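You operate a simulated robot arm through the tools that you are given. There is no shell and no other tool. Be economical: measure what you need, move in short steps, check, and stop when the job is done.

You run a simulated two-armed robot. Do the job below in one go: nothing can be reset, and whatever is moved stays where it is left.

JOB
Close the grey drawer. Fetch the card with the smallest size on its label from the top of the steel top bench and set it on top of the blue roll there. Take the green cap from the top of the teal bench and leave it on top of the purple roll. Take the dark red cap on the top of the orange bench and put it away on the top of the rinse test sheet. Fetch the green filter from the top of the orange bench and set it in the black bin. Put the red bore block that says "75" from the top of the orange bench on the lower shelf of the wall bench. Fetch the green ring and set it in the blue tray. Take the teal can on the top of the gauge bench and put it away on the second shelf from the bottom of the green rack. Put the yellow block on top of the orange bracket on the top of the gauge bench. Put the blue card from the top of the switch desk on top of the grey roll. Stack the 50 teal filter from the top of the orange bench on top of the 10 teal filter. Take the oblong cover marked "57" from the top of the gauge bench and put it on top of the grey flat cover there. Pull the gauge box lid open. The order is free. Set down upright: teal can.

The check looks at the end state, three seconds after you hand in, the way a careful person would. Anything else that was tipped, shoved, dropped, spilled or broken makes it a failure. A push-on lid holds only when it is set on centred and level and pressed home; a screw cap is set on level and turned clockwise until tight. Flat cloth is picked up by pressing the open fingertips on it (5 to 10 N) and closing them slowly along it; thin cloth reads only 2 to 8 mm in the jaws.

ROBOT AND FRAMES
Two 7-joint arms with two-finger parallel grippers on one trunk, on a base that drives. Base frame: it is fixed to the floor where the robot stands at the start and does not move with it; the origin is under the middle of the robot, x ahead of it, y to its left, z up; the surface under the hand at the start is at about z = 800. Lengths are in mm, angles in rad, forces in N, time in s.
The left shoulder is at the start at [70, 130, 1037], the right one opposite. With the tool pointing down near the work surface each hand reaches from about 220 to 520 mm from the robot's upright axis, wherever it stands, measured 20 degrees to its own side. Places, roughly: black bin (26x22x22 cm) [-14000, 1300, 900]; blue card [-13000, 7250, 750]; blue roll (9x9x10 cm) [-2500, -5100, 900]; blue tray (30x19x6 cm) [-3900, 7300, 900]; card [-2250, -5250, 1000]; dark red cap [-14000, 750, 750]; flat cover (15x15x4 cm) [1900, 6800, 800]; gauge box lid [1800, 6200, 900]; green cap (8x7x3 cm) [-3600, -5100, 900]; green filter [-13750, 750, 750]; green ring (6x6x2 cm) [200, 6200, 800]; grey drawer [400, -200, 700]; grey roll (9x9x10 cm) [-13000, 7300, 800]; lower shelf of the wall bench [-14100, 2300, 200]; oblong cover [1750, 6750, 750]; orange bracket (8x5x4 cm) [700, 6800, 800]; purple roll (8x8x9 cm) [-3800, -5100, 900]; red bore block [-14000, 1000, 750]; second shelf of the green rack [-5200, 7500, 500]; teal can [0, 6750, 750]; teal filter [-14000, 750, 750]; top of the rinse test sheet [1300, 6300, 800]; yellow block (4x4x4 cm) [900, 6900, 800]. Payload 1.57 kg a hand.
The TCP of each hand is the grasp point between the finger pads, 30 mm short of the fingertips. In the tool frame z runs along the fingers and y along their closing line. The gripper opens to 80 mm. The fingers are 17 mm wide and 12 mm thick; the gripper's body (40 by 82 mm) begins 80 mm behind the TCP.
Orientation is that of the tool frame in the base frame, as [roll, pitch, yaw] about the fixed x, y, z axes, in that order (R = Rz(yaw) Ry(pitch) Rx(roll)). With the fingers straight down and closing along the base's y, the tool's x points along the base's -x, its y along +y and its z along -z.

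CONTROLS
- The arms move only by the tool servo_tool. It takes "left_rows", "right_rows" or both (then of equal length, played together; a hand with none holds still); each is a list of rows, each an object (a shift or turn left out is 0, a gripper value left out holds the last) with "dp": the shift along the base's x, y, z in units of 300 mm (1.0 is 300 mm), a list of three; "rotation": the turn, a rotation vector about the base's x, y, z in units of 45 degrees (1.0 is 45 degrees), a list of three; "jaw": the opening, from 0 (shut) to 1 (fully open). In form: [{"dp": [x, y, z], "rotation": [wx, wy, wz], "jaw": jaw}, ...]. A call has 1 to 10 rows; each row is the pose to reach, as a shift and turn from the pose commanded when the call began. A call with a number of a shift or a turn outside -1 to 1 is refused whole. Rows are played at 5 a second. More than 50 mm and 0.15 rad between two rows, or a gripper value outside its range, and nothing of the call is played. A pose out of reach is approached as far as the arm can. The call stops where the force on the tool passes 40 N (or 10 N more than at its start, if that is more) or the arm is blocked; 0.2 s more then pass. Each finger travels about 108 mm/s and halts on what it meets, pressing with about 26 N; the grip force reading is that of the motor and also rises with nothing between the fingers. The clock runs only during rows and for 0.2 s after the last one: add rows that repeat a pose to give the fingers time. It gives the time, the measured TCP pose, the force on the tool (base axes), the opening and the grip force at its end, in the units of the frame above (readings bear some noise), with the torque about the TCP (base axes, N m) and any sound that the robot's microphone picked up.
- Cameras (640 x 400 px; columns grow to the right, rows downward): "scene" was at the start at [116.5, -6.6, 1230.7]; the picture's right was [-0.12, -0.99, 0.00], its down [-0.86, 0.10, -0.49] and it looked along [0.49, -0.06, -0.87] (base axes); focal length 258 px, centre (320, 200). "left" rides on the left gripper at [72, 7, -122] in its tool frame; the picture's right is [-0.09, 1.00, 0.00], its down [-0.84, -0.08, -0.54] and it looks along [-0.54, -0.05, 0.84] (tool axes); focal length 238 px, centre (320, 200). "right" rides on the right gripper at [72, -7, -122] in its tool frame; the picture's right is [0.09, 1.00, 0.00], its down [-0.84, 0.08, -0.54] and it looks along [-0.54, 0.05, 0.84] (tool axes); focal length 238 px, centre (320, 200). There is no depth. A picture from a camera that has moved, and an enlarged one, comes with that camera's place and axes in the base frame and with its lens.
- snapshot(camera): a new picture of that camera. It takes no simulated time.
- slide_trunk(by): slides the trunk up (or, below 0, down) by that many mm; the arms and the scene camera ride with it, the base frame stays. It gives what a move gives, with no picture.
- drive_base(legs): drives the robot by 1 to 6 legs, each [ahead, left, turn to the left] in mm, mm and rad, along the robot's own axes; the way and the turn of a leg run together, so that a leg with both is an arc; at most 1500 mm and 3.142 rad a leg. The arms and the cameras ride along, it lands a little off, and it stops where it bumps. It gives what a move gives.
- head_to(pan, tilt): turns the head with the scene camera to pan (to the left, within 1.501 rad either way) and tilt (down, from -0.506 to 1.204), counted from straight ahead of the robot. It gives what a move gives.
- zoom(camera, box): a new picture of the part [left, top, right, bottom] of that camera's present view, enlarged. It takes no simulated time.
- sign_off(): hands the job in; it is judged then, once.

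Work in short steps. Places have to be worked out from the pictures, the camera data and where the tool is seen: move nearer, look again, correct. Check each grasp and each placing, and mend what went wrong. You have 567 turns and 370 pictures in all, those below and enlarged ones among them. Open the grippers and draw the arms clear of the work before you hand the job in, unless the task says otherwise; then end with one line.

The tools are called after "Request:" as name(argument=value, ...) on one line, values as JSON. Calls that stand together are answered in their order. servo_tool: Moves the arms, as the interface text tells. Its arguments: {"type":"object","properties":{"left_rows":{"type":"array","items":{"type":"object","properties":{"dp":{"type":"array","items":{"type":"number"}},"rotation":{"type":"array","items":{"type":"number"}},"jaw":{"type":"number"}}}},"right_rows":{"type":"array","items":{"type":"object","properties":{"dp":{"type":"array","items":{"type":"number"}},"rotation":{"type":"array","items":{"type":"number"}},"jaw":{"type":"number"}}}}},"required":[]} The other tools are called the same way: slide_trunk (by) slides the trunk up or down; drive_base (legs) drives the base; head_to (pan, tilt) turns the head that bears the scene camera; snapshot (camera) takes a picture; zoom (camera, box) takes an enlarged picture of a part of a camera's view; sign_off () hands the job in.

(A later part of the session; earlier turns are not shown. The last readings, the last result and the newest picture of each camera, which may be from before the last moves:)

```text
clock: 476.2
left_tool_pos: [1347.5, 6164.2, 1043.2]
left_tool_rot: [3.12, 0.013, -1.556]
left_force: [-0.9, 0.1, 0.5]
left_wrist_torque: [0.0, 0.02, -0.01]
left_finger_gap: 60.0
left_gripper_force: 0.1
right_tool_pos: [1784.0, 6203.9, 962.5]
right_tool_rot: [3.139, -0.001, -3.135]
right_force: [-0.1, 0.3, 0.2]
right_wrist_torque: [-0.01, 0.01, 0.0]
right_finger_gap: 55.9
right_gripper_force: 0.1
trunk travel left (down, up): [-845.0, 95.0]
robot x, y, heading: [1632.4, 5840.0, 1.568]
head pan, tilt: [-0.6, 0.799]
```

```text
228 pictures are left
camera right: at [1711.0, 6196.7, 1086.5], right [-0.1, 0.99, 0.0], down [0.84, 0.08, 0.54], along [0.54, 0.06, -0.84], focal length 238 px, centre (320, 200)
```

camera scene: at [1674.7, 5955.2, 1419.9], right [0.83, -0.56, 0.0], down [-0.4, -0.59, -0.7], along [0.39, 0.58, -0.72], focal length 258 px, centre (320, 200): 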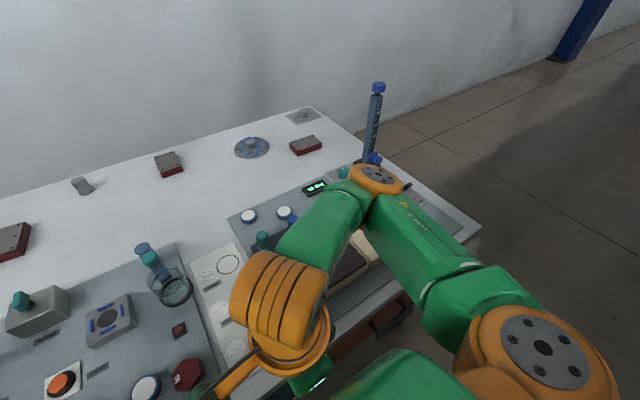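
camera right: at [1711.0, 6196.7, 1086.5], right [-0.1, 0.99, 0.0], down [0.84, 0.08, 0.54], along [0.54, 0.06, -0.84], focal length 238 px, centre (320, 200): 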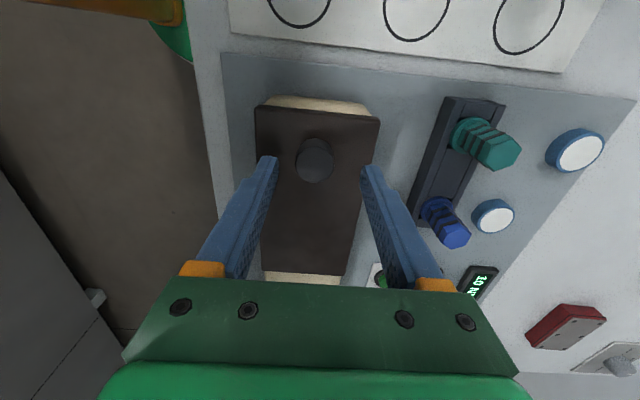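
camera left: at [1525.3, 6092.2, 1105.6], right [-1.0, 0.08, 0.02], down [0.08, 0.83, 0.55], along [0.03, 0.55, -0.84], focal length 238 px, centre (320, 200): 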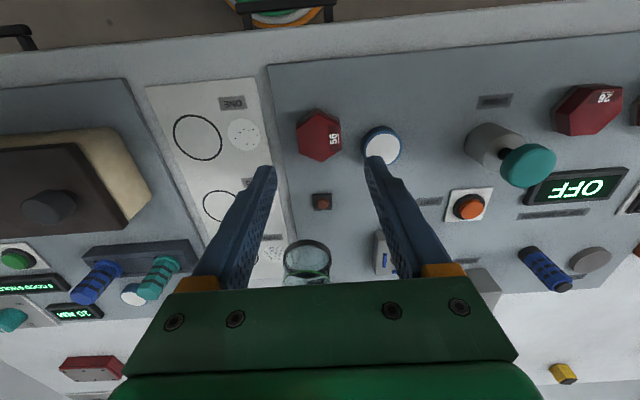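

Knob top ≈[1787, 6202, 905]. Descend to z≈919 and close on the knob.

Request:
servo_tool(right_rows=[{"dp": [0.01, -0.005, -0.08]}, {"dp": [0.01, -0.005, -0.145]}, {"dp": [0.01, -0.005, -0.145], "jaw": 0}, {"dp": [0.01, -0.005, -0.145], "jaw": 0}, {"dp": [0.01, -0.005, -0.145], "jaw": 0}])

Request:
snapshot(camera="right")

```text
clock: 476.8
left_tool_pos: [1348.4, 6163.7, 1043.5]
left_tool_rot: [3.123, 0.015, -1.56]
left_force: [-0.2, 1.0, -0.3]
left_wrist_torque: [-0.03, 0.0, 0.0]
left_finger_gap: 59.7
left_gripper_force: 0.1
right_tool_pos: [1786.6, 6200.8, 926.0]
right_tool_rot: [3.135, -0.002, -3.135]
right_force: [0.7, -10.6, 11.9]
right_wrist_torque: [-0.69, -0.02, 0.01]
right_finger_gap: 30.3
right_gripper_force: 14.5
trunk travel left (down, up): [-845.0, 95.0]
robot x, y, heading: [1630.6, 5839.6, 1.569]
head pan, tilt: [-0.6, 0.799]
stopped in row 3 (right hand): the force on the tool passed its limit at 53 N (the readings are from after the stop); the commanded pose is now the measured one
```

```text
227 pictures are left
camera right: at [1714.1, 6192.5, 1049.5], right [-0.1, 0.99, 0.01], down [0.84, 0.08, 0.54], along [0.54, 0.06, -0.84], focal length 238 px, centre (320, 200)
```

right: 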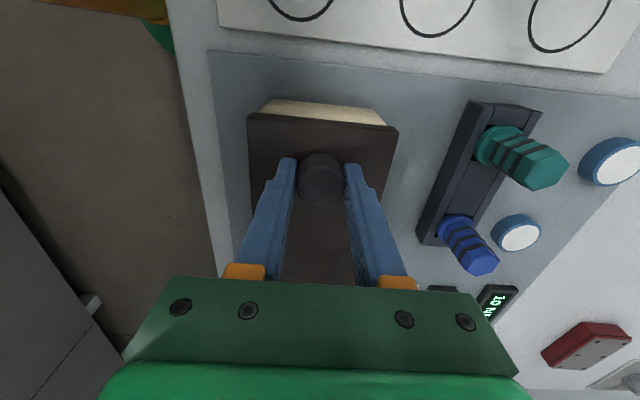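

Fingertips touched the lid top (z≈896). Ease up 3 mm and close fully on the knob.

Request:
servo_tool(right_rows=[{"dp": [0, 0.006, 0.01], "jaw": 0.5}, {"dp": [0, 0.006, 0.01], "jaw": 0}, {"dp": [0, 0.006, 0.01], "jaw": 0}, {"dp": [0, 0.006, 0.01], "jaw": 0}])

```text
clock: 477.8
left_tool_pos: [1349.4, 6162.9, 1043.5]
left_tool_rot: [3.121, 0.016, -1.558]
left_force: [-0.1, 0.7, 0.2]
left_wrist_torque: [0.03, 0.01, 0.01]
left_finger_gap: 59.9
left_gripper_force: 0.2
right_tool_pos: [1788.2, 6201.5, 928.3]
right_tool_rot: [3.136, -0.002, -3.133]
right_force: [-0.4, -21.4, -20.7]
right_wrist_torque: [-1.23, -0.31, 0.08]
right_finger_gap: 29.4
right_gripper_force: 39.0
trunk travel left (down, up): [-845.0, 95.0]
robot x, y, heading: [1629.6, 5839.9, 1.565]
head pan, tilt: [-0.6, 0.799]
```

Gripped (29 mm) and lifting seems resisted. Relax, then try a gentle pull along +x.

Request:
servo_tool(right_rows=[{"dp": [0, -0.012, -0.005]}, {"dp": [0.02, -0.012, -0.005]}, {"dp": [0.04, -0.012, -0.005]}, {"dp": [0.05, -0.012, -0.005]}])

Request:
snapshot(camera="right")

```text
clock: 478.8
left_tool_pos: [1347.7, 6163.3, 1044.1]
left_tool_rot: [3.122, 0.014, -1.556]
left_force: [-0.8, 0.5, -0.3]
left_wrist_torque: [-0.02, 0.01, -0.02]
left_finger_gap: 60.1
left_gripper_force: 0.1
right_tool_pos: [1801.8, 6199.7, 927.5]
right_tool_rot: [3.131, -0.001, -3.135]
right_force: [-1.5, -6.2, 8.5]
right_wrist_torque: [-0.98, 0.51, -0.03]
right_finger_gap: 29.4
right_gripper_force: 39.4
trunk travel left (down, up): [-845.0, 95.0]
robot x, y, heading: [1626.7, 5839.7, 1.572]
head pan, tilt: [-0.6, 0.799]
```

```text
226 pictures are left
camera right: at [1729.2, 6191.7, 1051.4], right [-0.1, 0.99, 0.01], down [0.84, 0.08, 0.54], along [0.54, 0.06, -0.84], focal length 238 px, centre (320, 200)
```

right: 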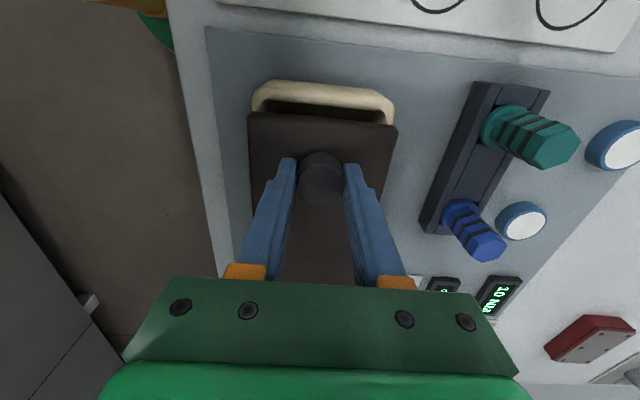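

It slides along +x with low force. Continue sliding open.

Request:
servo_tool(right_rows=[{"dp": [0.07, 0, 0]}, {"dp": [0.14, 0, 0]}, {"dp": [0.21, 0, 0]}, {"dp": [0.28, 0, 0]}, {"dp": [0.35, 0, 0]}])

Request:
snapshot(camera="right")

```text
clock: 480.0
left_tool_pos: [1345.7, 6164.4, 1043.1]
left_tool_rot: [3.126, 0.013, -1.557]
left_force: [-0.7, 0.3, -0.4]
left_wrist_torque: [0.0, -0.05, -0.01]
left_finger_gap: 60.0
left_gripper_force: 0.2
right_tool_pos: [1905.2, 6200.7, 928.6]
right_tool_rot: [3.132, 0.002, -3.134]
right_force: [1.3, 4.2, 25.1]
right_wrist_torque: [-0.58, 0.05, -0.14]
right_finger_gap: 29.3
right_gripper_force: 38.4
trunk travel left (down, up): [-845.0, 95.0]
robot x, y, heading: [1629.6, 5836.7, 1.573]
head pan, tilt: [-0.6, 0.799]
```

```text
225 pictures are left
camera right: at [1832.4, 6191.9, 1050.9], right [-0.1, 1.0, 0.01], down [0.84, 0.08, 0.54], along [0.54, 0.06, -0.84], focal length 238 px, centre (320, 200)
```

right: 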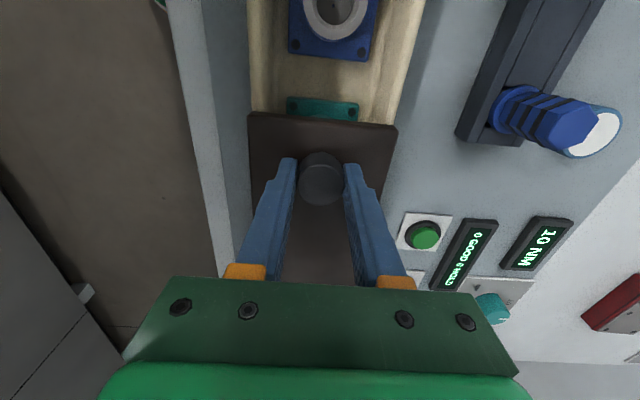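

Request:
servo_tool(right_rows=[{"dp": [0.05, 0, 0.006]}, {"dp": [0.1, 0, 0.006]}, {"dp": [0.15, 0, 0.006]}, {"dp": [0.2, 0, 0.006]}, {"dp": [0.25, 0, 0.006]}])

Request:
snapshot(camera="right")

```text
clock: 481.2
left_tool_pos: [1337.4, 6164.9, 1041.2]
left_tool_rot: [3.13, 0.013, -1.554]
left_force: [-0.3, 0.4, 0.6]
left_wrist_torque: [0.01, 0.03, 0.02]
left_finger_gap: 60.2
left_gripper_force: 0.0
right_tool_pos: [1970.8, 6200.1, 929.2]
right_tool_rot: [3.14, 0.003, -3.13]
right_force: [-27.6, -20.7, -1.8]
right_wrist_torque: [-2.92, -0.36, -0.04]
right_finger_gap: 29.2
right_gripper_force: 39.5
trunk travel left (down, up): [-845.0, 95.0]
robot x, y, heading: [1626.9, 5836.0, 1.578]
head pan, tilt: [-0.6, 0.799]
```

```text
224 pictures are left
camera right: at [1897.9, 6192.7, 1052.6], right [-0.1, 0.99, 0.0], down [0.83, 0.09, 0.54], along [0.54, 0.06, -0.84], focal length 238 px, centre (320, 200)
```

right: 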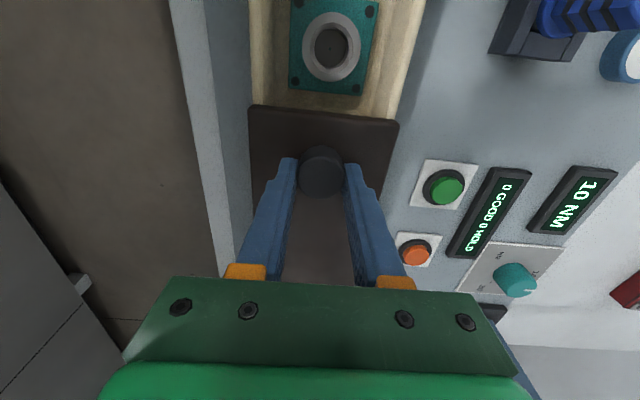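

It reached the end stop (~183 mm travel): fully open. Relieve the force, release and rise.

Request:
servo_tool(right_rows=[{"dp": [-0.02, -0.01, 0]}, {"dp": [-0.025, -0.015, 0], "jaw": 0.3}, {"dp": [-0.025, -0.015, 0], "jaw": 0.6}, {"dp": [-0.025, -0.015, 0.1], "jaw": 0.6}, {"dp": [-0.025, -0.015, 0.25], "jaw": 0.6}, {"dp": [-0.025, -0.015, 0.4], "jaw": 0.6}])

Request:
snapshot(camera="right")

Request:
snapshot(camera="scene")

```text
clock: 482.6
left_tool_pos: [1349.1, 6167.3, 1042.9]
left_tool_rot: [3.121, 0.011, -1.556]
left_force: [0.4, -0.1, 0.2]
left_wrist_torque: [-0.04, 0.0, -0.03]
left_finger_gap: 60.1
left_gripper_force: 0.1
right_tool_pos: [1974.6, 6198.7, 1049.2]
right_tool_rot: [3.136, -0.001, -3.135]
right_force: [-0.7, -0.2, 0.1]
right_wrist_torque: [0.0, -0.01, 0.02]
right_finger_gap: 48.0
right_gripper_force: 0.2
trunk travel left (down, up): [-845.0, 95.0]
robot x, y, heading: [1630.5, 5841.1, 1.569]
head pan, tilt: [-0.6, 0.799]
```

```text
223 pictures are left
camera right: at [1902.7, 6189.5, 1171.8], right [-0.1, 1.0, 0.0], down [0.84, 0.08, 0.54], along [0.54, 0.06, -0.84], focal length 238 px, centre (320, 200)
```

right: 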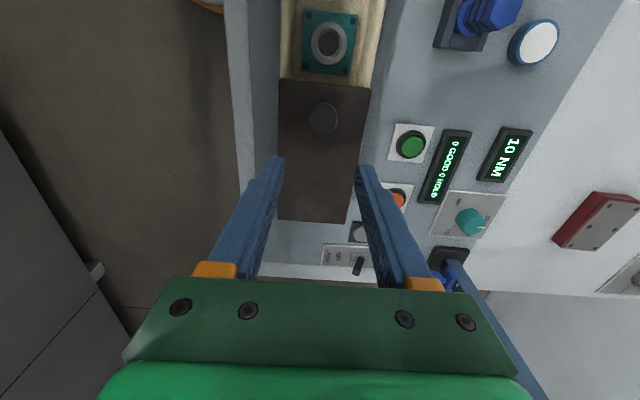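

```text
222 pictures are left
camera scene: at [1674.7, 5955.9, 1419.8], right [0.83, -0.56, 0.0], down [-0.41, -0.59, -0.7], along [0.39, 0.58, -0.72], focal length 258 px, centre (320, 200)
```

scene: 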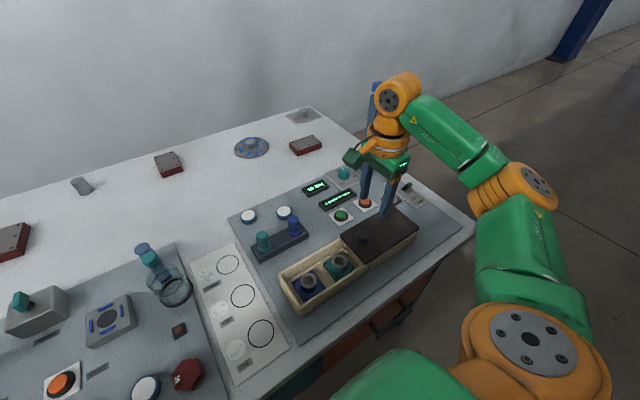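

Gauge box is open. The remaining covers, bracket, block and can are at the far side of the bench, reachable from the wall side. Drive around the right end, facing -y.

Request:
drive_base(legs=[[-250, 0, 0], [0, -1250, 0], [0, 0, -3.14]])

Request:
head_to(pan=0, tilt=0.5)

```text
clock: 497.6
left_tool_pos: [3165.5, 5252.9, 1042.3]
left_tool_rot: [3.121, 0.01, 1.594]
left_force: [-0.1, -1.0, 0.3]
left_wrist_torque: [-0.01, 0.02, 0.01]
left_finger_gap: 59.9
left_gripper_force: 0.0
right_tool_pos: [2538.6, 5214.5, 1048.1]
right_tool_rot: [3.136, 0.0, 0.017]
right_force: [-0.3, 0.6, -0.6]
right_wrist_torque: [0.0, 0.02, -0.04]
right_finger_gap: 48.1
right_gripper_force: 0.1
trunk travel left (down, up): [-845.0, 95.0]
robot x, y, heading: [2879.4, 5578.3, -1.56]
head pan, tilt: [-0.6, 0.799]
```

```text
clock: 498.6
left_tool_pos: [3164.7, 5254.2, 1042.9]
left_tool_rot: [3.119, 0.011, 1.593]
left_force: [0.1, -0.2, 0.1]
left_wrist_torque: [0.02, -0.01, 0.0]
left_finger_gap: 60.0
left_gripper_force: 0.1
right_tool_pos: [2538.3, 5215.9, 1048.0]
right_tool_rot: [3.137, -0.002, 0.018]
right_force: [-0.4, -0.8, 0.1]
right_wrist_torque: [-0.01, 0.01, 0.02]
right_finger_gap: 47.8
right_gripper_force: 0.0
trunk travel left (down, up): [-845.0, 95.0]
robot x, y, heading: [2881.6, 5576.7, -1.556]
head pan, tilt: [0.0, 0.499]
```

Request:
drive_base(legs=[[-1500, 0, -0.014], [-130, 0, 0]])

Request:
head_to(pan=-0.9, tilt=0.5)

Request:
snapshot(camera="scene")

```text
clock: 506.9
left_tool_pos: [3150.6, 6875.2, 1042.2]
left_tool_rot: [3.12, 0.008, 1.593]
left_force: [-1.1, 0.5, 0.6]
left_wrist_torque: [-0.01, -0.02, 0.03]
left_finger_gap: 60.0
left_gripper_force: 0.1
right_tool_pos: [2524.2, 6840.1, 1047.2]
right_tool_rot: [3.138, -0.001, 0.016]
right_force: [0.3, -0.4, 0.0]
right_wrist_torque: [0.01, -0.02, -0.04]
right_finger_gap: 48.0
right_gripper_force: 0.1
trunk travel left (down, up): [-845.0, 95.0]
robot x, y, heading: [2866.5, 7204.1, -1.563]
head pan, tilt: [0.0, 0.499]
```

```text
clock: 508.1
left_tool_pos: [3150.1, 6877.4, 1042.6]
left_tool_rot: [3.121, 0.009, 1.592]
left_force: [-0.1, 0.4, -0.3]
left_wrist_torque: [-0.01, -0.02, 0.0]
left_finger_gap: 60.0
left_gripper_force: 0.0
right_tool_pos: [2524.0, 6841.3, 1047.8]
right_tool_rot: [3.136, 0.0, 0.015]
right_force: [0.7, -0.6, -0.5]
right_wrist_torque: [0.01, 0.02, -0.01]
right_finger_gap: 47.8
right_gripper_force: 0.1
trunk travel left (down, up): [-845.0, 95.0]
robot x, y, heading: [2864.7, 7207.4, -1.563]
head pan, tilt: [-0.901, 0.499]
```

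```text
221 pictures are left
camera scene: at [2797.5, 7097.9, 1445.7], right [-0.63, 0.78, 0.0], down [0.37, 0.3, -0.88], along [-0.68, -0.55, -0.48], focal length 258 px, centre (320, 200)
```

scene: 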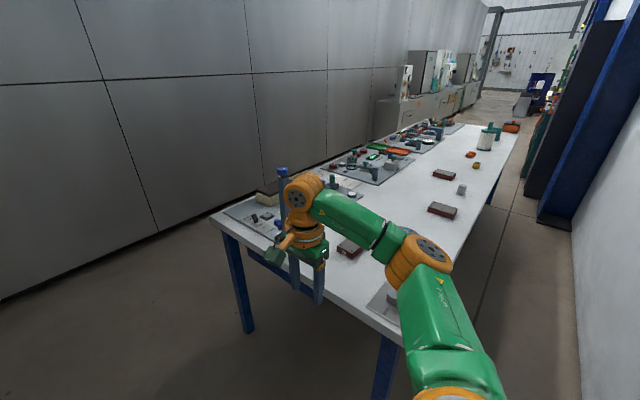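

The gap behind the bench (edge y≈7020, wall 7680) is passable. Back 30 more and strafe to x≈2000.

Request:
drive_base(legs=[[-30, 0, -0.006], [0, -850, 0]])

Request:
head_to(pan=-0.1, tilt=0.8)

Request:
snapshot(camera="scene")

```text
clock: 513.1
left_tool_pos: [2298.9, 6904.4, 1042.6]
left_tool_rot: [3.122, 0.011, 1.587]
left_force: [0.2, 0.7, 0.3]
left_wrist_torque: [0.04, 0.01, 0.0]
left_finger_gap: 59.9
left_gripper_force: 0.0
right_tool_pos: [1673.2, 6872.1, 1048.8]
right_tool_rot: [3.136, -0.003, 0.009]
right_force: [0.1, 0.2, -0.4]
right_wrist_torque: [0.03, -0.04, -0.03]
right_finger_gap: 47.9
right_gripper_force: 0.0
trunk travel left (down, up): [-845.0, 95.0]
robot x, y, heading: [2019.1, 7235.5, -1.57]
head pan, tilt: [-0.901, 0.499]
```

```text
clock: 514.2
left_tool_pos: [2300.6, 6904.3, 1042.7]
left_tool_rot: [3.122, 0.01, 1.587]
left_force: [-0.1, 0.3, -0.5]
left_wrist_torque: [0.0, 0.0, -0.01]
left_finger_gap: 60.1
left_gripper_force: 0.1
right_tool_pos: [1672.1, 6871.3, 1047.4]
right_tool_rot: [3.136, -0.002, 0.008]
right_force: [0.0, -0.8, 0.4]
right_wrist_torque: [0.02, 0.01, 0.01]
right_finger_gap: 47.9
right_gripper_force: 0.1
trunk travel left (down, up): [-845.0, 95.0]
robot x, y, heading: [2019.3, 7231.5, -1.572]
head pan, tilt: [-0.099, 0.799]
```

```text
220 pictures are left
camera scene: at [2011.2, 7103.1, 1419.8], right [-1.0, 0.1, 0.0], down [0.07, 0.71, -0.7], along [-0.07, -0.69, -0.72], focal length 258 px, centre (320, 200)
```

scene: 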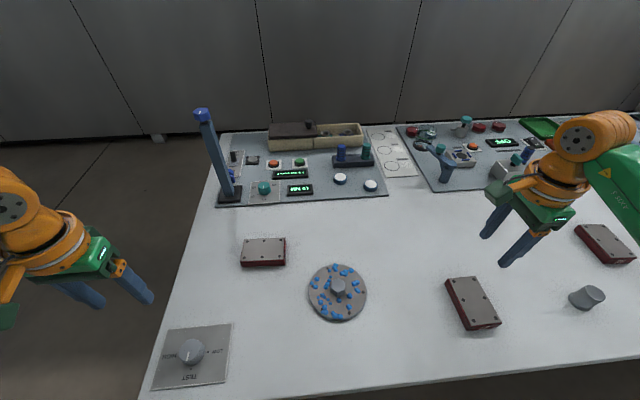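

Request:
zoom(camera="scene", box=[220, 220, 400, 340])

Request:
zoom(camera="scene", box=[420, 200, 640, 350])

```text
3.33 times, centred on (310, 280) of scene
camera zoom: at [2011.2, 7103.1, 1419.8], right [-1.0, 0.1, 0.0], down [0.07, 0.71, -0.7], along [-0.07, -0.69, -0.72], focal length 861 px, centre (353, -67)
```

zoom: 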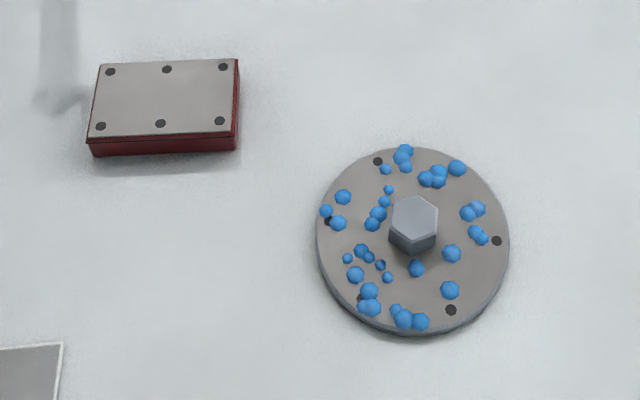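

```text
2.67 times, centred on (530, 275) of scene
camera zoom: at [2011.2, 7103.1, 1419.8], right [-1.0, 0.1, 0.0], down [0.07, 0.71, -0.7], along [-0.07, -0.69, -0.72], focal length 689 px, centre (-240, 0)
```

zoom: 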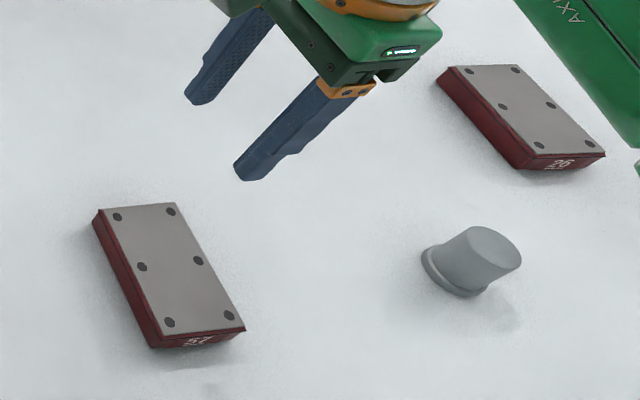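

The "57" oblong cover: x 1619–1690, y 6845–6950 (axis-aligned). The grey flat cover is the disc with a hex boss at ≈[1945, 6842]. Shift so the left hand (closing along x) reaches the 57 cover.

Request:
drive_base(legs=[[0, -460, 0]])

Request:
servo_tool(left_rows=[{"dp": [-0.15, 0, 0], "jaw": 1}, {"dp": [-0.3, 0, 0]}, {"dp": [-0.45, 0, 0]}, {"dp": [-0.6, 0, 0]}, {"dp": [-0.6, 0, -0.1]}])

Request:
snapshot(camera="left")

Request:
snapshot(camera="scene")

```text
clock: 517.0
left_tool_pos: [1840.5, 6903.3, 1043.0]
left_tool_rot: [3.123, 0.01, 1.588]
left_force: [0.3, 0.6, 0.2]
left_wrist_torque: [-0.02, -0.01, -0.03]
left_finger_gap: 60.0
left_gripper_force: 0.0
right_tool_pos: [1213.1, 6868.6, 1048.4]
right_tool_rot: [3.137, 0.0, 0.011]
right_force: [-0.2, -0.5, 0.3]
right_wrist_torque: [0.03, 0.04, -0.02]
right_finger_gap: 48.0
right_gripper_force: 0.0
trunk travel left (down, up): [-845.0, 95.0]
robot x, y, heading: [1556.5, 7230.3, -1.568]
head pan, tilt: [-0.099, 0.799]
```

```text
clock: 518.2
left_tool_pos: [1658.8, 6904.2, 1013.2]
left_tool_rot: [3.122, 0.011, 1.589]
left_force: [-0.2, 0.6, -0.7]
left_wrist_torque: [0.0, 0.04, 0.03]
left_finger_gap: 80.0
left_gripper_force: 0.1
right_tool_pos: [1214.4, 6869.2, 1048.5]
right_tool_rot: [3.138, -0.001, 0.012]
right_force: [0.5, 0.2, -0.3]
right_wrist_torque: [-0.03, -0.01, 0.03]
right_finger_gap: 48.1
right_gripper_force: 0.0
trunk travel left (down, up): [-845.0, 95.0]
robot x, y, heading: [1558.6, 7233.6, -1.567]
head pan, tilt: [-0.099, 0.799]
```

```text
217 pictures are left
camera left: at [1661.6, 6977.7, 1134.3], right [1.0, -0.07, 0.02], down [-0.07, -0.83, 0.55], along [-0.02, -0.55, -0.84], focal length 238 px, centre (320, 200)
```

left: 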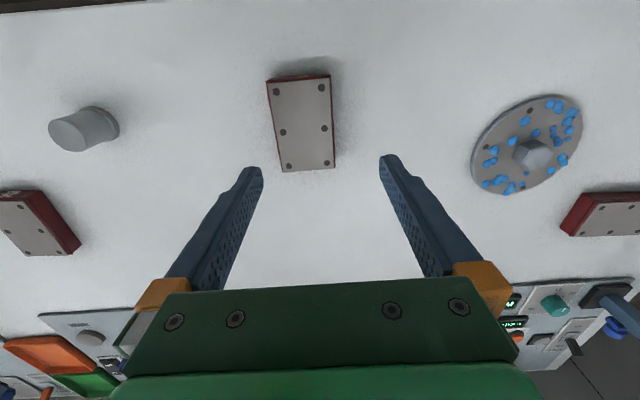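

```text
216 pictures are left
camera scene: at [1551.7, 7101.4, 1419.8], right [-1.0, 0.1, 0.0], down [0.07, 0.71, -0.7], along [-0.07, -0.69, -0.72], focal length 258 px, centre (320, 200)
```

scene: 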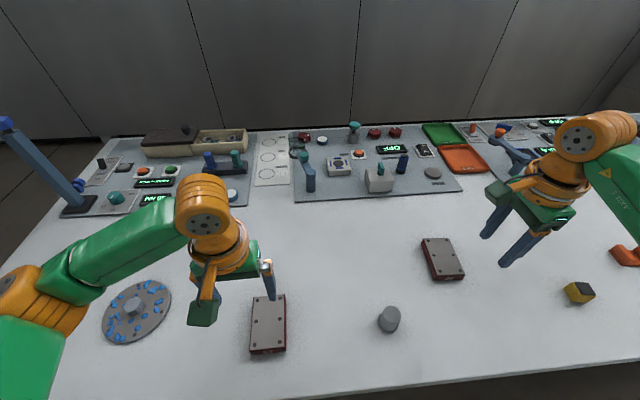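

Request:
servo_tool(left_rows=[{"dp": [-0.053, -0.023, -0.1]}, {"dp": [-0.053, -0.023, -0.25]}, {"dp": [-0.053, -0.023, -0.32]}])

Request:
snapshot(camera="left")

```text
clock: 519.0
left_tool_pos: [1643.3, 6897.5, 916.8]
left_tool_rot: [3.122, 0.011, 1.589]
left_force: [0.2, 0.2, 0.4]
left_wrist_torque: [-0.04, -0.02, 0.02]
left_finger_gap: 80.3
left_gripper_force: 0.0
right_tool_pos: [1212.8, 6870.0, 1049.2]
right_tool_rot: [3.136, -0.001, 0.011]
right_force: [0.4, -0.2, 0.8]
right_wrist_torque: [0.0, 0.01, 0.0]
right_finger_gap: 48.5
right_gripper_force: 0.0
trunk travel left (down, up): [-845.0, 95.0]
robot x, y, heading: [1553.1, 7233.4, -1.57]
head pan, tilt: [-0.099, 0.799]
```

```text
215 pictures are left
camera left: at [1646.1, 6970.8, 1037.9], right [1.0, -0.08, 0.02], down [-0.07, -0.83, 0.55], along [-0.02, -0.55, -0.83], focal length 238 px, centre (320, 200)
```

left: 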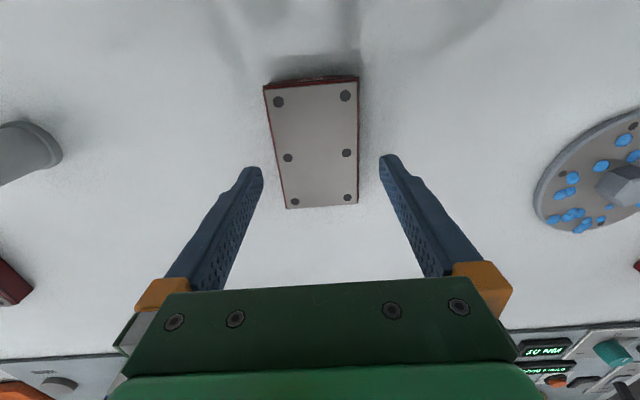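

Request:
servo_tool(left_rows=[{"dp": [0, 0, -0.08]}, {"dp": [0, 0, -0.14]}, {"dp": [0, 0, -0.167]}, {"dp": [0, 0, -0.167], "jaw": 0.5}, {"dp": [0, 0, -0.167], "jaw": 0.5}, {"dp": [0, 0, -0.167], "jaw": 0.5}, {"dp": [0, 0, -0.06], "jaw": 0.5}])

Request:
snapshot(camera="left")

```text
clock: 520.6
left_tool_pos: [1642.7, 6895.9, 896.6]
left_tool_rot: [3.12, 0.008, 1.589]
left_force: [0.0, 0.5, -6.5]
left_wrist_torque: [0.04, 0.0, -0.04]
left_finger_gap: 72.1
left_gripper_force: 25.9
right_tool_pos: [1213.5, 6869.3, 1047.5]
right_tool_rot: [3.137, -0.002, 0.011]
right_force: [-0.1, 0.8, -0.8]
right_wrist_torque: [0.03, 0.0, 0.04]
right_finger_gap: 48.0
right_gripper_force: 0.0
trunk travel left (down, up): [-845.0, 95.0]
robot x, y, heading: [1558.1, 7231.9, -1.57]
head pan, tilt: [-0.099, 0.799]
```

```text
214 pictures are left
camera left: at [1645.7, 6969.6, 1019.5], right [1.0, -0.07, 0.02], down [-0.07, -0.83, 0.55], along [-0.02, -0.55, -0.84], focal length 238 px, centre (320, 200)
```

left: 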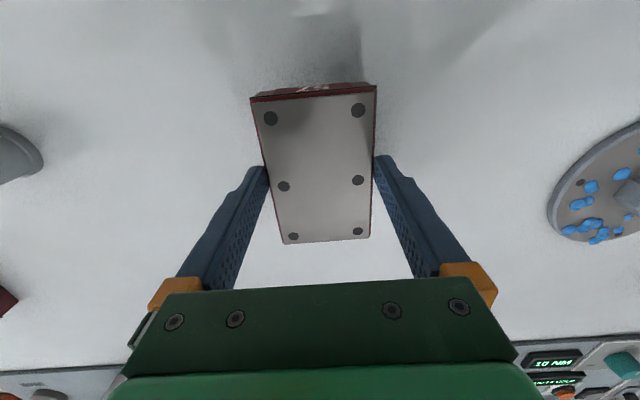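

Held well-balanced (72 mm). Lift and drive left 275 toward the disc.

Request:
servo_tool(left_rows=[{"dp": [0, 0, 0.15]}, {"dp": [0, 0, 0.3]}, {"dp": [0, 0, 0.36]}])

Request:
drive_base(legs=[[0, 275, 0]])

Request:
snapshot(camera="left")

Request:
snapshot(camera="scene")

```text
clock: 521.4
left_tool_pos: [1643.2, 6896.5, 1006.8]
left_tool_rot: [3.122, 0.009, 1.588]
left_force: [0.4, 0.5, -6.6]
left_wrist_torque: [0.03, -0.01, 0.01]
left_finger_gap: 71.9
left_gripper_force: 26.0
right_tool_pos: [1210.9, 6868.9, 1047.6]
right_tool_rot: [3.137, -0.002, 0.011]
right_force: [-0.3, -0.3, -0.8]
right_wrist_torque: [-0.02, 0.01, 0.01]
right_finger_gap: 48.1
right_gripper_force: 0.0
trunk travel left (down, up): [-845.0, 95.0]
robot x, y, heading: [1557.4, 7232.5, -1.564]
head pan, tilt: [-0.099, 0.799]
```

```text
clock: 523.3
left_tool_pos: [1919.6, 6897.4, 1007.6]
left_tool_rot: [3.118, 0.011, 1.588]
left_force: [-0.2, 1.3, -6.5]
left_wrist_torque: [0.01, 0.0, -0.03]
left_finger_gap: 71.9
left_gripper_force: 25.9
right_tool_pos: [1487.5, 6870.2, 1046.9]
right_tool_rot: [3.139, -0.004, 0.012]
right_force: [0.0, -0.9, 0.7]
right_wrist_torque: [-0.04, 0.01, 0.0]
right_finger_gap: 48.1
right_gripper_force: 0.1
trunk travel left (down, up): [-845.0, 95.0]
robot x, y, heading: [1835.9, 7227.8, -1.569]
head pan, tilt: [-0.099, 0.799]
```

```text
213 pictures are left
camera left: at [1920.9, 6970.6, 1128.7], right [1.0, -0.07, 0.02], down [-0.07, -0.83, 0.55], along [-0.02, -0.55, -0.84], focal length 238 px, centre (320, 200)
```

left: 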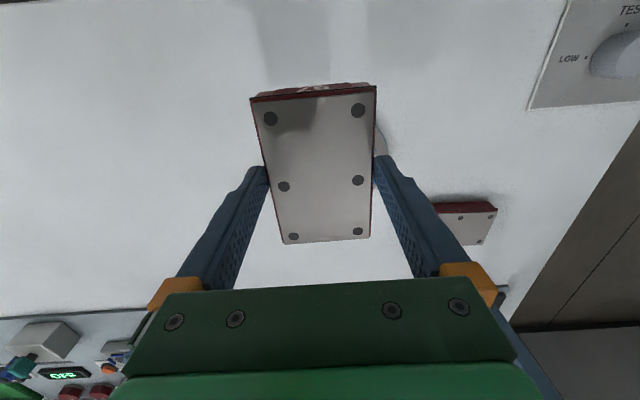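

```text
212 pictures are left
camera scene: at [1824.8, 7101.5, 1419.6], right [-1.0, 0.09, 0.0], down [0.07, 0.71, -0.7], along [-0.06, -0.69, -0.72], focal length 258 px, centre (320, 200)
```

scene: 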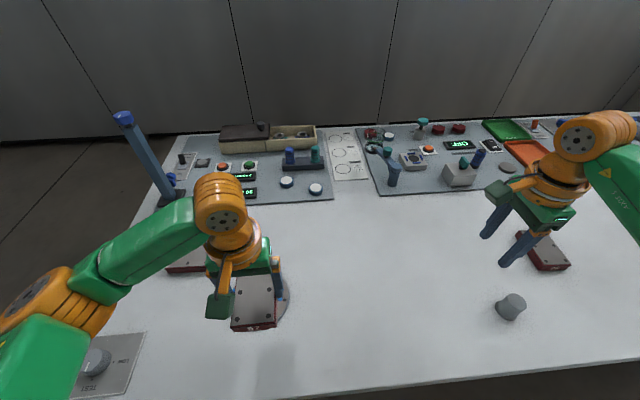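

The boss is hidden by the held cover. Move the hand aside to +x to measure the disc position well.

Request:
servo_tool(left_rows=[{"dp": [0.15, 0, 0.05]}, {"dp": [0.3, 0, 0.1]}, {"dp": [0.45, 0, 0.1]}, {"dp": [0.55, 0, 0.1]}])

Request:
snapshot(camera="scene")

Request:
zoom(camera="scene", box=[190, 220, 350, 340])

Request:
snapshot(camera="left")

```text
clock: 524.3
left_tool_pos: [2086.4, 6898.4, 1038.5]
left_tool_rot: [3.124, 0.011, 1.588]
left_force: [-0.6, 0.6, -5.8]
left_wrist_torque: [0.03, 0.0, 0.07]
left_finger_gap: 71.9
left_gripper_force: 26.3
right_tool_pos: [1490.9, 6870.3, 1048.2]
right_tool_rot: [3.136, -0.001, 0.013]
right_force: [-0.5, -0.6, -0.2]
right_wrist_torque: [-0.02, 0.02, 0.01]
right_finger_gap: 48.2
right_gripper_force: 0.0
trunk travel left (down, up): [-845.0, 95.0]
robot x, y, heading: [1833.8, 7233.1, -1.568]
head pan, tilt: [-0.099, 0.799]
```

```text
211 pictures are left
camera scene: at [1830.0, 7101.9, 1419.7], right [-1.0, 0.09, 0.0], down [0.07, 0.71, -0.7], along [-0.07, -0.69, -0.72], focal length 258 px, centre (320, 200)
```

scene: 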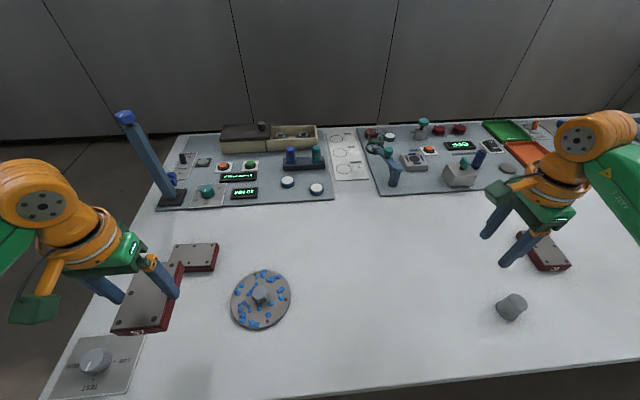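

```text
3.33 times, centred on (270, 280) of scene
camera zoom: at [1830.0, 7101.9, 1419.7], right [-1.0, 0.09, 0.0], down [0.07, 0.71, -0.7], along [-0.07, -0.69, -0.72], focal length 861 px, centre (487, -67)
```

zoom: 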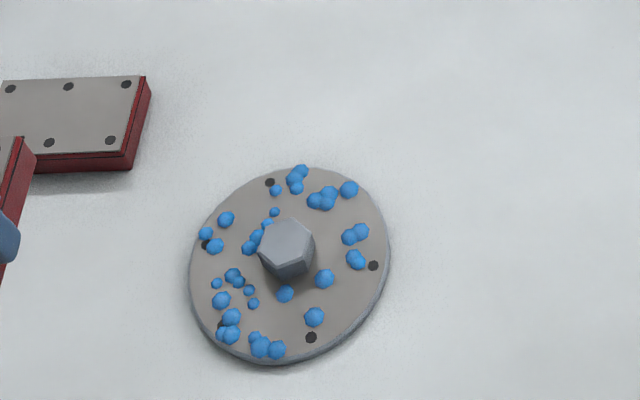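

```text
209 pictures are left
camera left: at [2090.0, 6971.4, 1159.8], right [1.0, -0.07, 0.02], down [-0.07, -0.83, 0.55], along [-0.03, -0.55, -0.84], focal length 238 px, centre (320, 200)
```

left: 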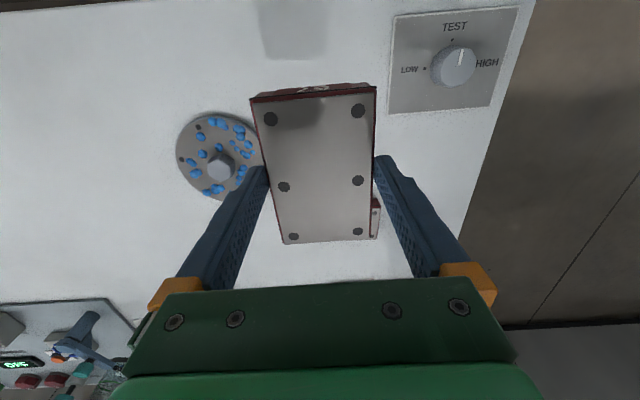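

Boss top ≈[1942, 6832, 841]. Bring the cover over it and lower partway.

Request:
servo_tool(left_rows=[{"dp": [-0.14, -0.05, 0]}, {"dp": [-0.28, -0.1, 0]}, {"dp": [-0.4, -0.16, 0]}, {"dp": [-0.481, -0.221, 0]}, {"dp": [-0.481, -0.221, -0.14]}, {"dp": [-0.481, -0.221, -0.28]}, {"dp": [-0.481, -0.221, -0.36]}])

Request:
zoom(camera="scene", box=[190, 220, 350, 340])

Request:
snapshot(camera="left")

```text
clock: 525.9
left_tool_pos: [1941.3, 6830.3, 929.5]
left_tool_rot: [3.121, 0.01, 1.589]
left_force: [0.0, -0.8, -5.9]
left_wrist_torque: [0.03, -0.01, 0.0]
left_finger_gap: 71.9
left_gripper_force: 26.1
right_tool_pos: [1489.2, 6868.9, 1046.6]
right_tool_rot: [3.139, -0.002, 0.012]
right_force: [0.4, -0.3, 0.0]
right_wrist_torque: [0.02, -0.01, 0.02]
right_finger_gap: 48.0
right_gripper_force: 0.1
trunk travel left (down, up): [-845.0, 95.0]
robot x, y, heading: [1833.0, 7230.7, -1.564]
head pan, tilt: [-0.099, 0.799]
```

```text
3.33 times, centred on (270, 280) of scene
camera zoom: at [1827.2, 7101.0, 1419.6], right [-1.0, 0.09, 0.0], down [0.07, 0.71, -0.7], along [-0.07, -0.69, -0.72], focal length 861 px, centre (487, -67)
```

zoom: 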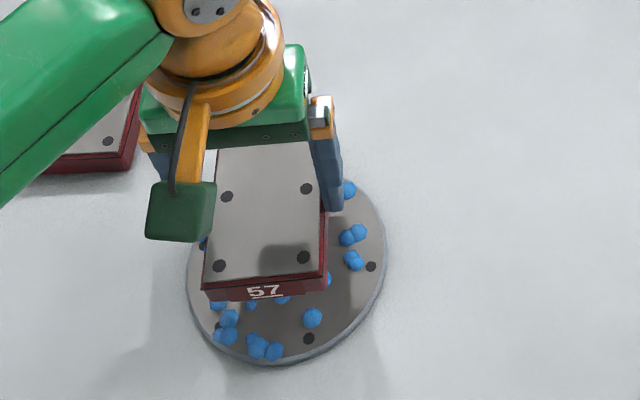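

```text
207 pictures are left
camera left: at [1943.7, 6903.5, 1050.3], right [1.0, -0.07, 0.02], down [-0.07, -0.83, 0.55], along [-0.02, -0.55, -0.84], focal length 238 px, centre (320, 200)
```

left: 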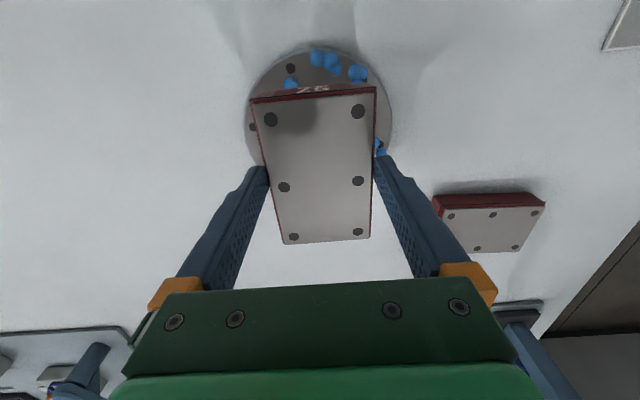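

Centred on the disc. Lower until it rests.

Request:
servo_tool(left_rows=[{"dp": [0.002, 0.004, -0.05]}, {"dp": [0.002, 0.004, -0.07]}, {"dp": [0.002, 0.004, -0.085]}, {"dp": [0.002, 0.004, -0.1]}, {"dp": [0.002, 0.004, -0.11]}])

Request:
zoom(camera="scene", box=[190, 220, 350, 340])

```text
clock: 527.1
left_tool_pos: [1942.3, 6833.8, 898.9]
left_tool_rot: [3.122, 0.016, 1.589]
left_force: [3.8, -5.3, 20.1]
left_wrist_torque: [-0.27, 0.14, -0.08]
left_finger_gap: 72.4
left_gripper_force: 25.9
right_tool_pos: [1489.3, 6872.5, 1049.7]
right_tool_rot: [3.135, -0.002, 0.011]
right_force: [-1.0, -0.4, -0.4]
right_wrist_torque: [-0.01, 0.0, -0.01]
right_finger_gap: 47.8
right_gripper_force: 0.1
trunk travel left (down, up): [-845.0, 95.0]
robot x, y, heading: [1831.8, 7229.6, -1.561]
head pan, tilt: [-0.099, 0.799]
```

```text
3.33 times, centred on (270, 280) of scene
camera zoom: at [1828.0, 7104.6, 1420.5], right [-1.0, 0.09, 0.0], down [0.07, 0.71, -0.7], along [-0.07, -0.69, -0.72], focal length 861 px, centre (487, -67)
```

zoom: 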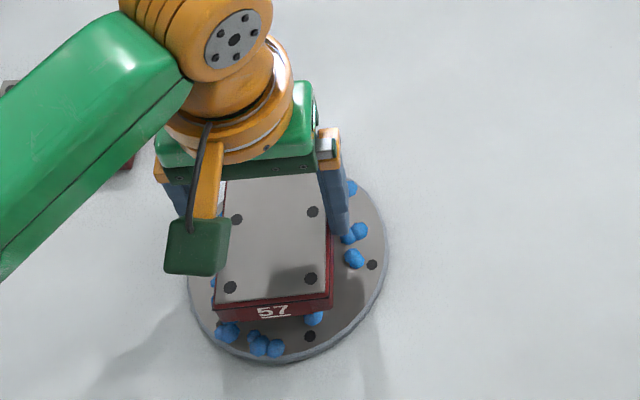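

Resting on the boss. Ease the press and open slowly, then watch.

Request:
servo_tool(left_rows=[{"dp": [0, 0, 0.008]}, {"dp": [0, 0, 0.008], "jaw": 0.95}, {"dp": [0, 0, 0.008], "jaw": 1}, {"dp": [0, 0, 0.008], "jaw": 1}])

Request:
zoom(camera="scene", box=[190, 220, 350, 340])

Request:
snapshot(camera="left")

```text
clock: 528.1
left_tool_pos: [1942.0, 6831.7, 897.8]
left_tool_rot: [3.12, 0.01, 1.589]
left_force: [-0.2, 0.5, 0.3]
left_wrist_torque: [-0.01, 0.01, -0.01]
left_finger_gap: 79.8
left_gripper_force: 0.1
right_tool_pos: [1489.0, 6871.0, 1048.3]
right_tool_rot: [3.137, -0.002, 0.012]
right_force: [-0.7, 0.0, -0.6]
right_wrist_torque: [-0.03, 0.0, 0.0]
right_finger_gap: 48.2
right_gripper_force: 0.0
trunk travel left (down, up): [-845.0, 95.0]
robot x, y, heading: [1834.7, 7232.5, -1.564]
head pan, tilt: [-0.099, 0.799]
```

```text
3.33 times, centred on (270, 280) of scene
camera zoom: at [1827.2, 7102.7, 1419.8], right [-1.0, 0.09, 0.0], down [0.07, 0.71, -0.7], along [-0.07, -0.69, -0.72], focal length 861 px, centre (487, -67)
```

zoom: 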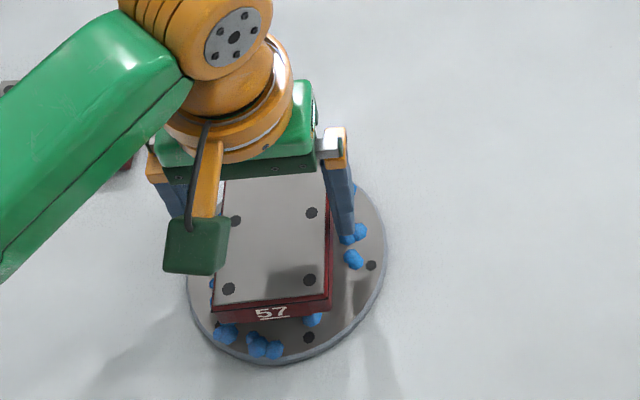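

```text
204 pictures are left
camera left: at [1944.2, 6906.3, 1019.9], right [1.0, -0.07, 0.02], down [-0.07, -0.83, 0.55], along [-0.02, -0.55, -0.84], focal length 238 px, centre (320, 200)
```

left: 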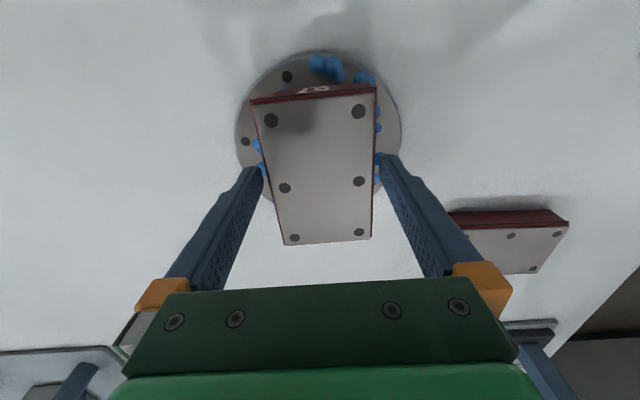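

It stays level. Rise straight up.

Request:
servo_tool(left_rows=[{"dp": [0, 0, 0.05]}, {"dp": [0, 0, 0.15]}, {"dp": [0, 0, 0.3]}, {"dp": [0, 0, 0.45]}])

Request:
zoom(camera="scene", box=[190, 220, 350, 340])

```text
clock: 529.1
left_tool_pos: [1942.7, 6833.8, 1034.8]
left_tool_rot: [3.12, 0.009, 1.591]
left_force: [0.5, 0.4, 0.1]
left_wrist_torque: [0.01, 0.02, 0.0]
left_finger_gap: 79.8
left_gripper_force: 0.1
right_tool_pos: [1489.4, 6870.2, 1047.5]
right_tool_rot: [3.135, 0.0, 0.012]
right_force: [0.4, -0.5, -0.1]
right_wrist_torque: [-0.01, -0.01, -0.04]
right_finger_gap: 47.8
right_gripper_force: 0.1
trunk travel left (down, up): [-845.0, 95.0]
robot x, y, heading: [1834.3, 7233.9, -1.568]
head pan, tilt: [-0.099, 0.799]
```

```text
3.33 times, centred on (270, 280) of scene
camera zoom: at [1827.2, 7103.4, 1419.8], right [-1.0, 0.09, 0.0], down [0.07, 0.71, -0.7], along [-0.07, -0.69, -0.72], focal length 861 px, centre (487, -67)
```

zoom: 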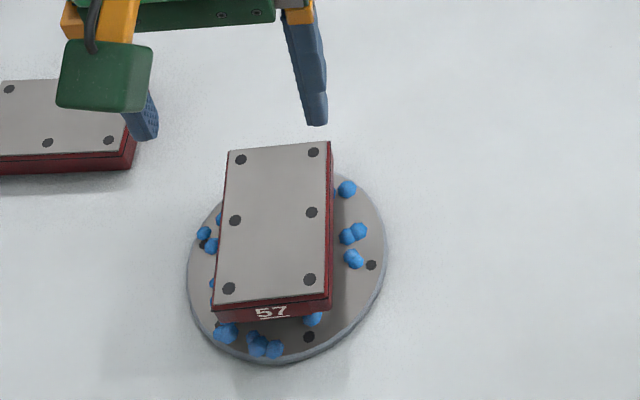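

Stacked. Now drive along to the yellow block and orange bracket.

Request:
drive_base(legs=[[0, -1000, 0]])

Request:
snapshot(camera="scene")

```text
clock: 534.3
left_tool_pos: [938.2, 6827.8, 1033.9]
left_tool_rot: [3.123, 0.01, 1.589]
left_force: [-1.0, 0.2, 0.1]
left_wrist_torque: [0.01, -0.04, -0.02]
left_finger_gap: 80.0
left_gripper_force: 0.1
right_tool_pos: [486.0, 6865.0, 1047.1]
right_tool_rot: [3.136, -0.003, 0.012]
right_force: [-0.5, 0.3, 0.7]
right_wrist_torque: [-0.03, 0.02, -0.01]
right_finger_gap: 47.9
right_gripper_force: 0.2
trunk travel left (down, up): [-845.0, 95.0]
robot x, y, heading: [830.8, 7225.2, -1.565]
head pan, tilt: [-0.099, 0.799]
```

```text
202 pictures are left
camera scene: at [824.0, 7097.9, 1419.8], right [-1.0, 0.09, 0.0], down [0.07, 0.71, -0.7], along [-0.07, -0.69, -0.72], focal length 258 px, centre (320, 200)
```

scene: 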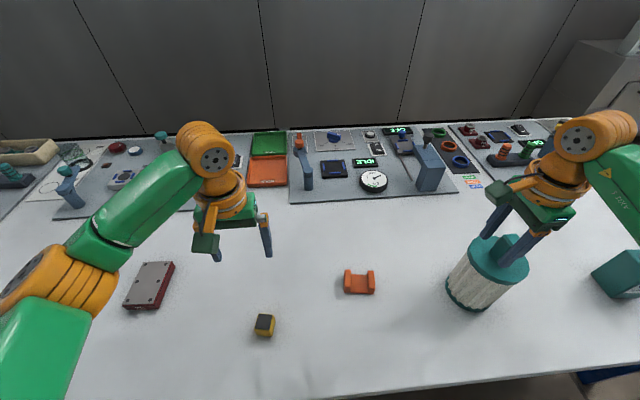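

Request:
zoom(camera="scene", box=[420, 180, 640, 330])

Request:
zoom(camera="scene", box=[240, 240, 400, 350])

Request:
snapshot(camera="right")

```text
2.67 times, centred on (530, 255) of scene
camera zoom: at [824.0, 7097.9, 1419.8], right [-1.0, 0.09, 0.0], down [0.07, 0.71, -0.7], along [-0.07, -0.69, -0.72], focal length 689 px, centre (-240, 53)
```

zoom: 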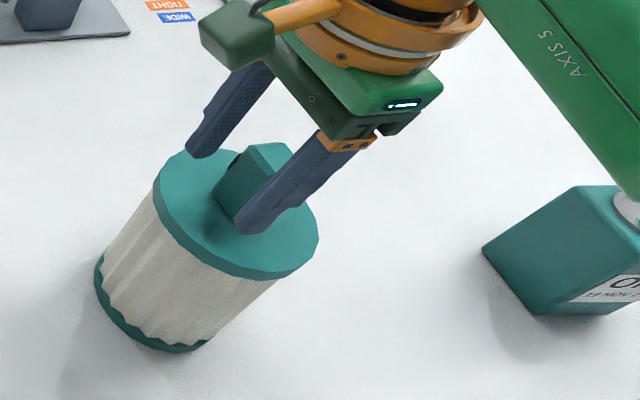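

```text
3.64 times, centred on (320, 295) of scene
camera zoom: at [824.0, 7097.9, 1419.8], right [-1.0, 0.09, 0.0], down [0.07, 0.71, -0.7], along [-0.07, -0.69, -0.72], focal length 939 px, centre (320, -146)
```

zoom: 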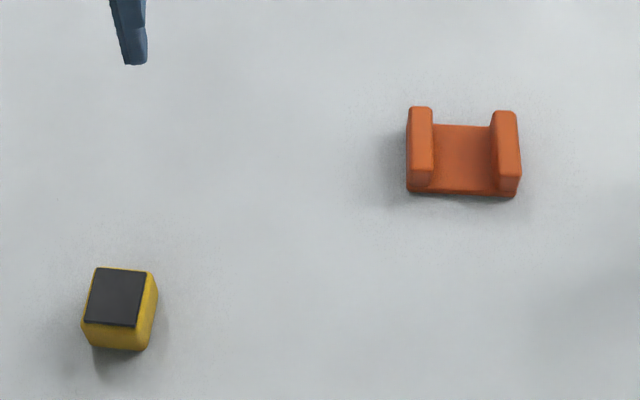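

```text
199 pictures are left
camera right: at [556.5, 6873.7, 1171.5], right [0.1, -0.99, 0.01], down [-0.84, -0.08, 0.54], along [-0.54, -0.06, -0.84], focal length 238 px, centre (320, 200)
```

right: 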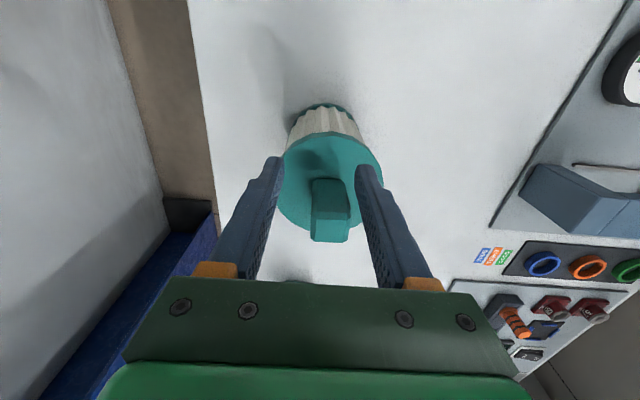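

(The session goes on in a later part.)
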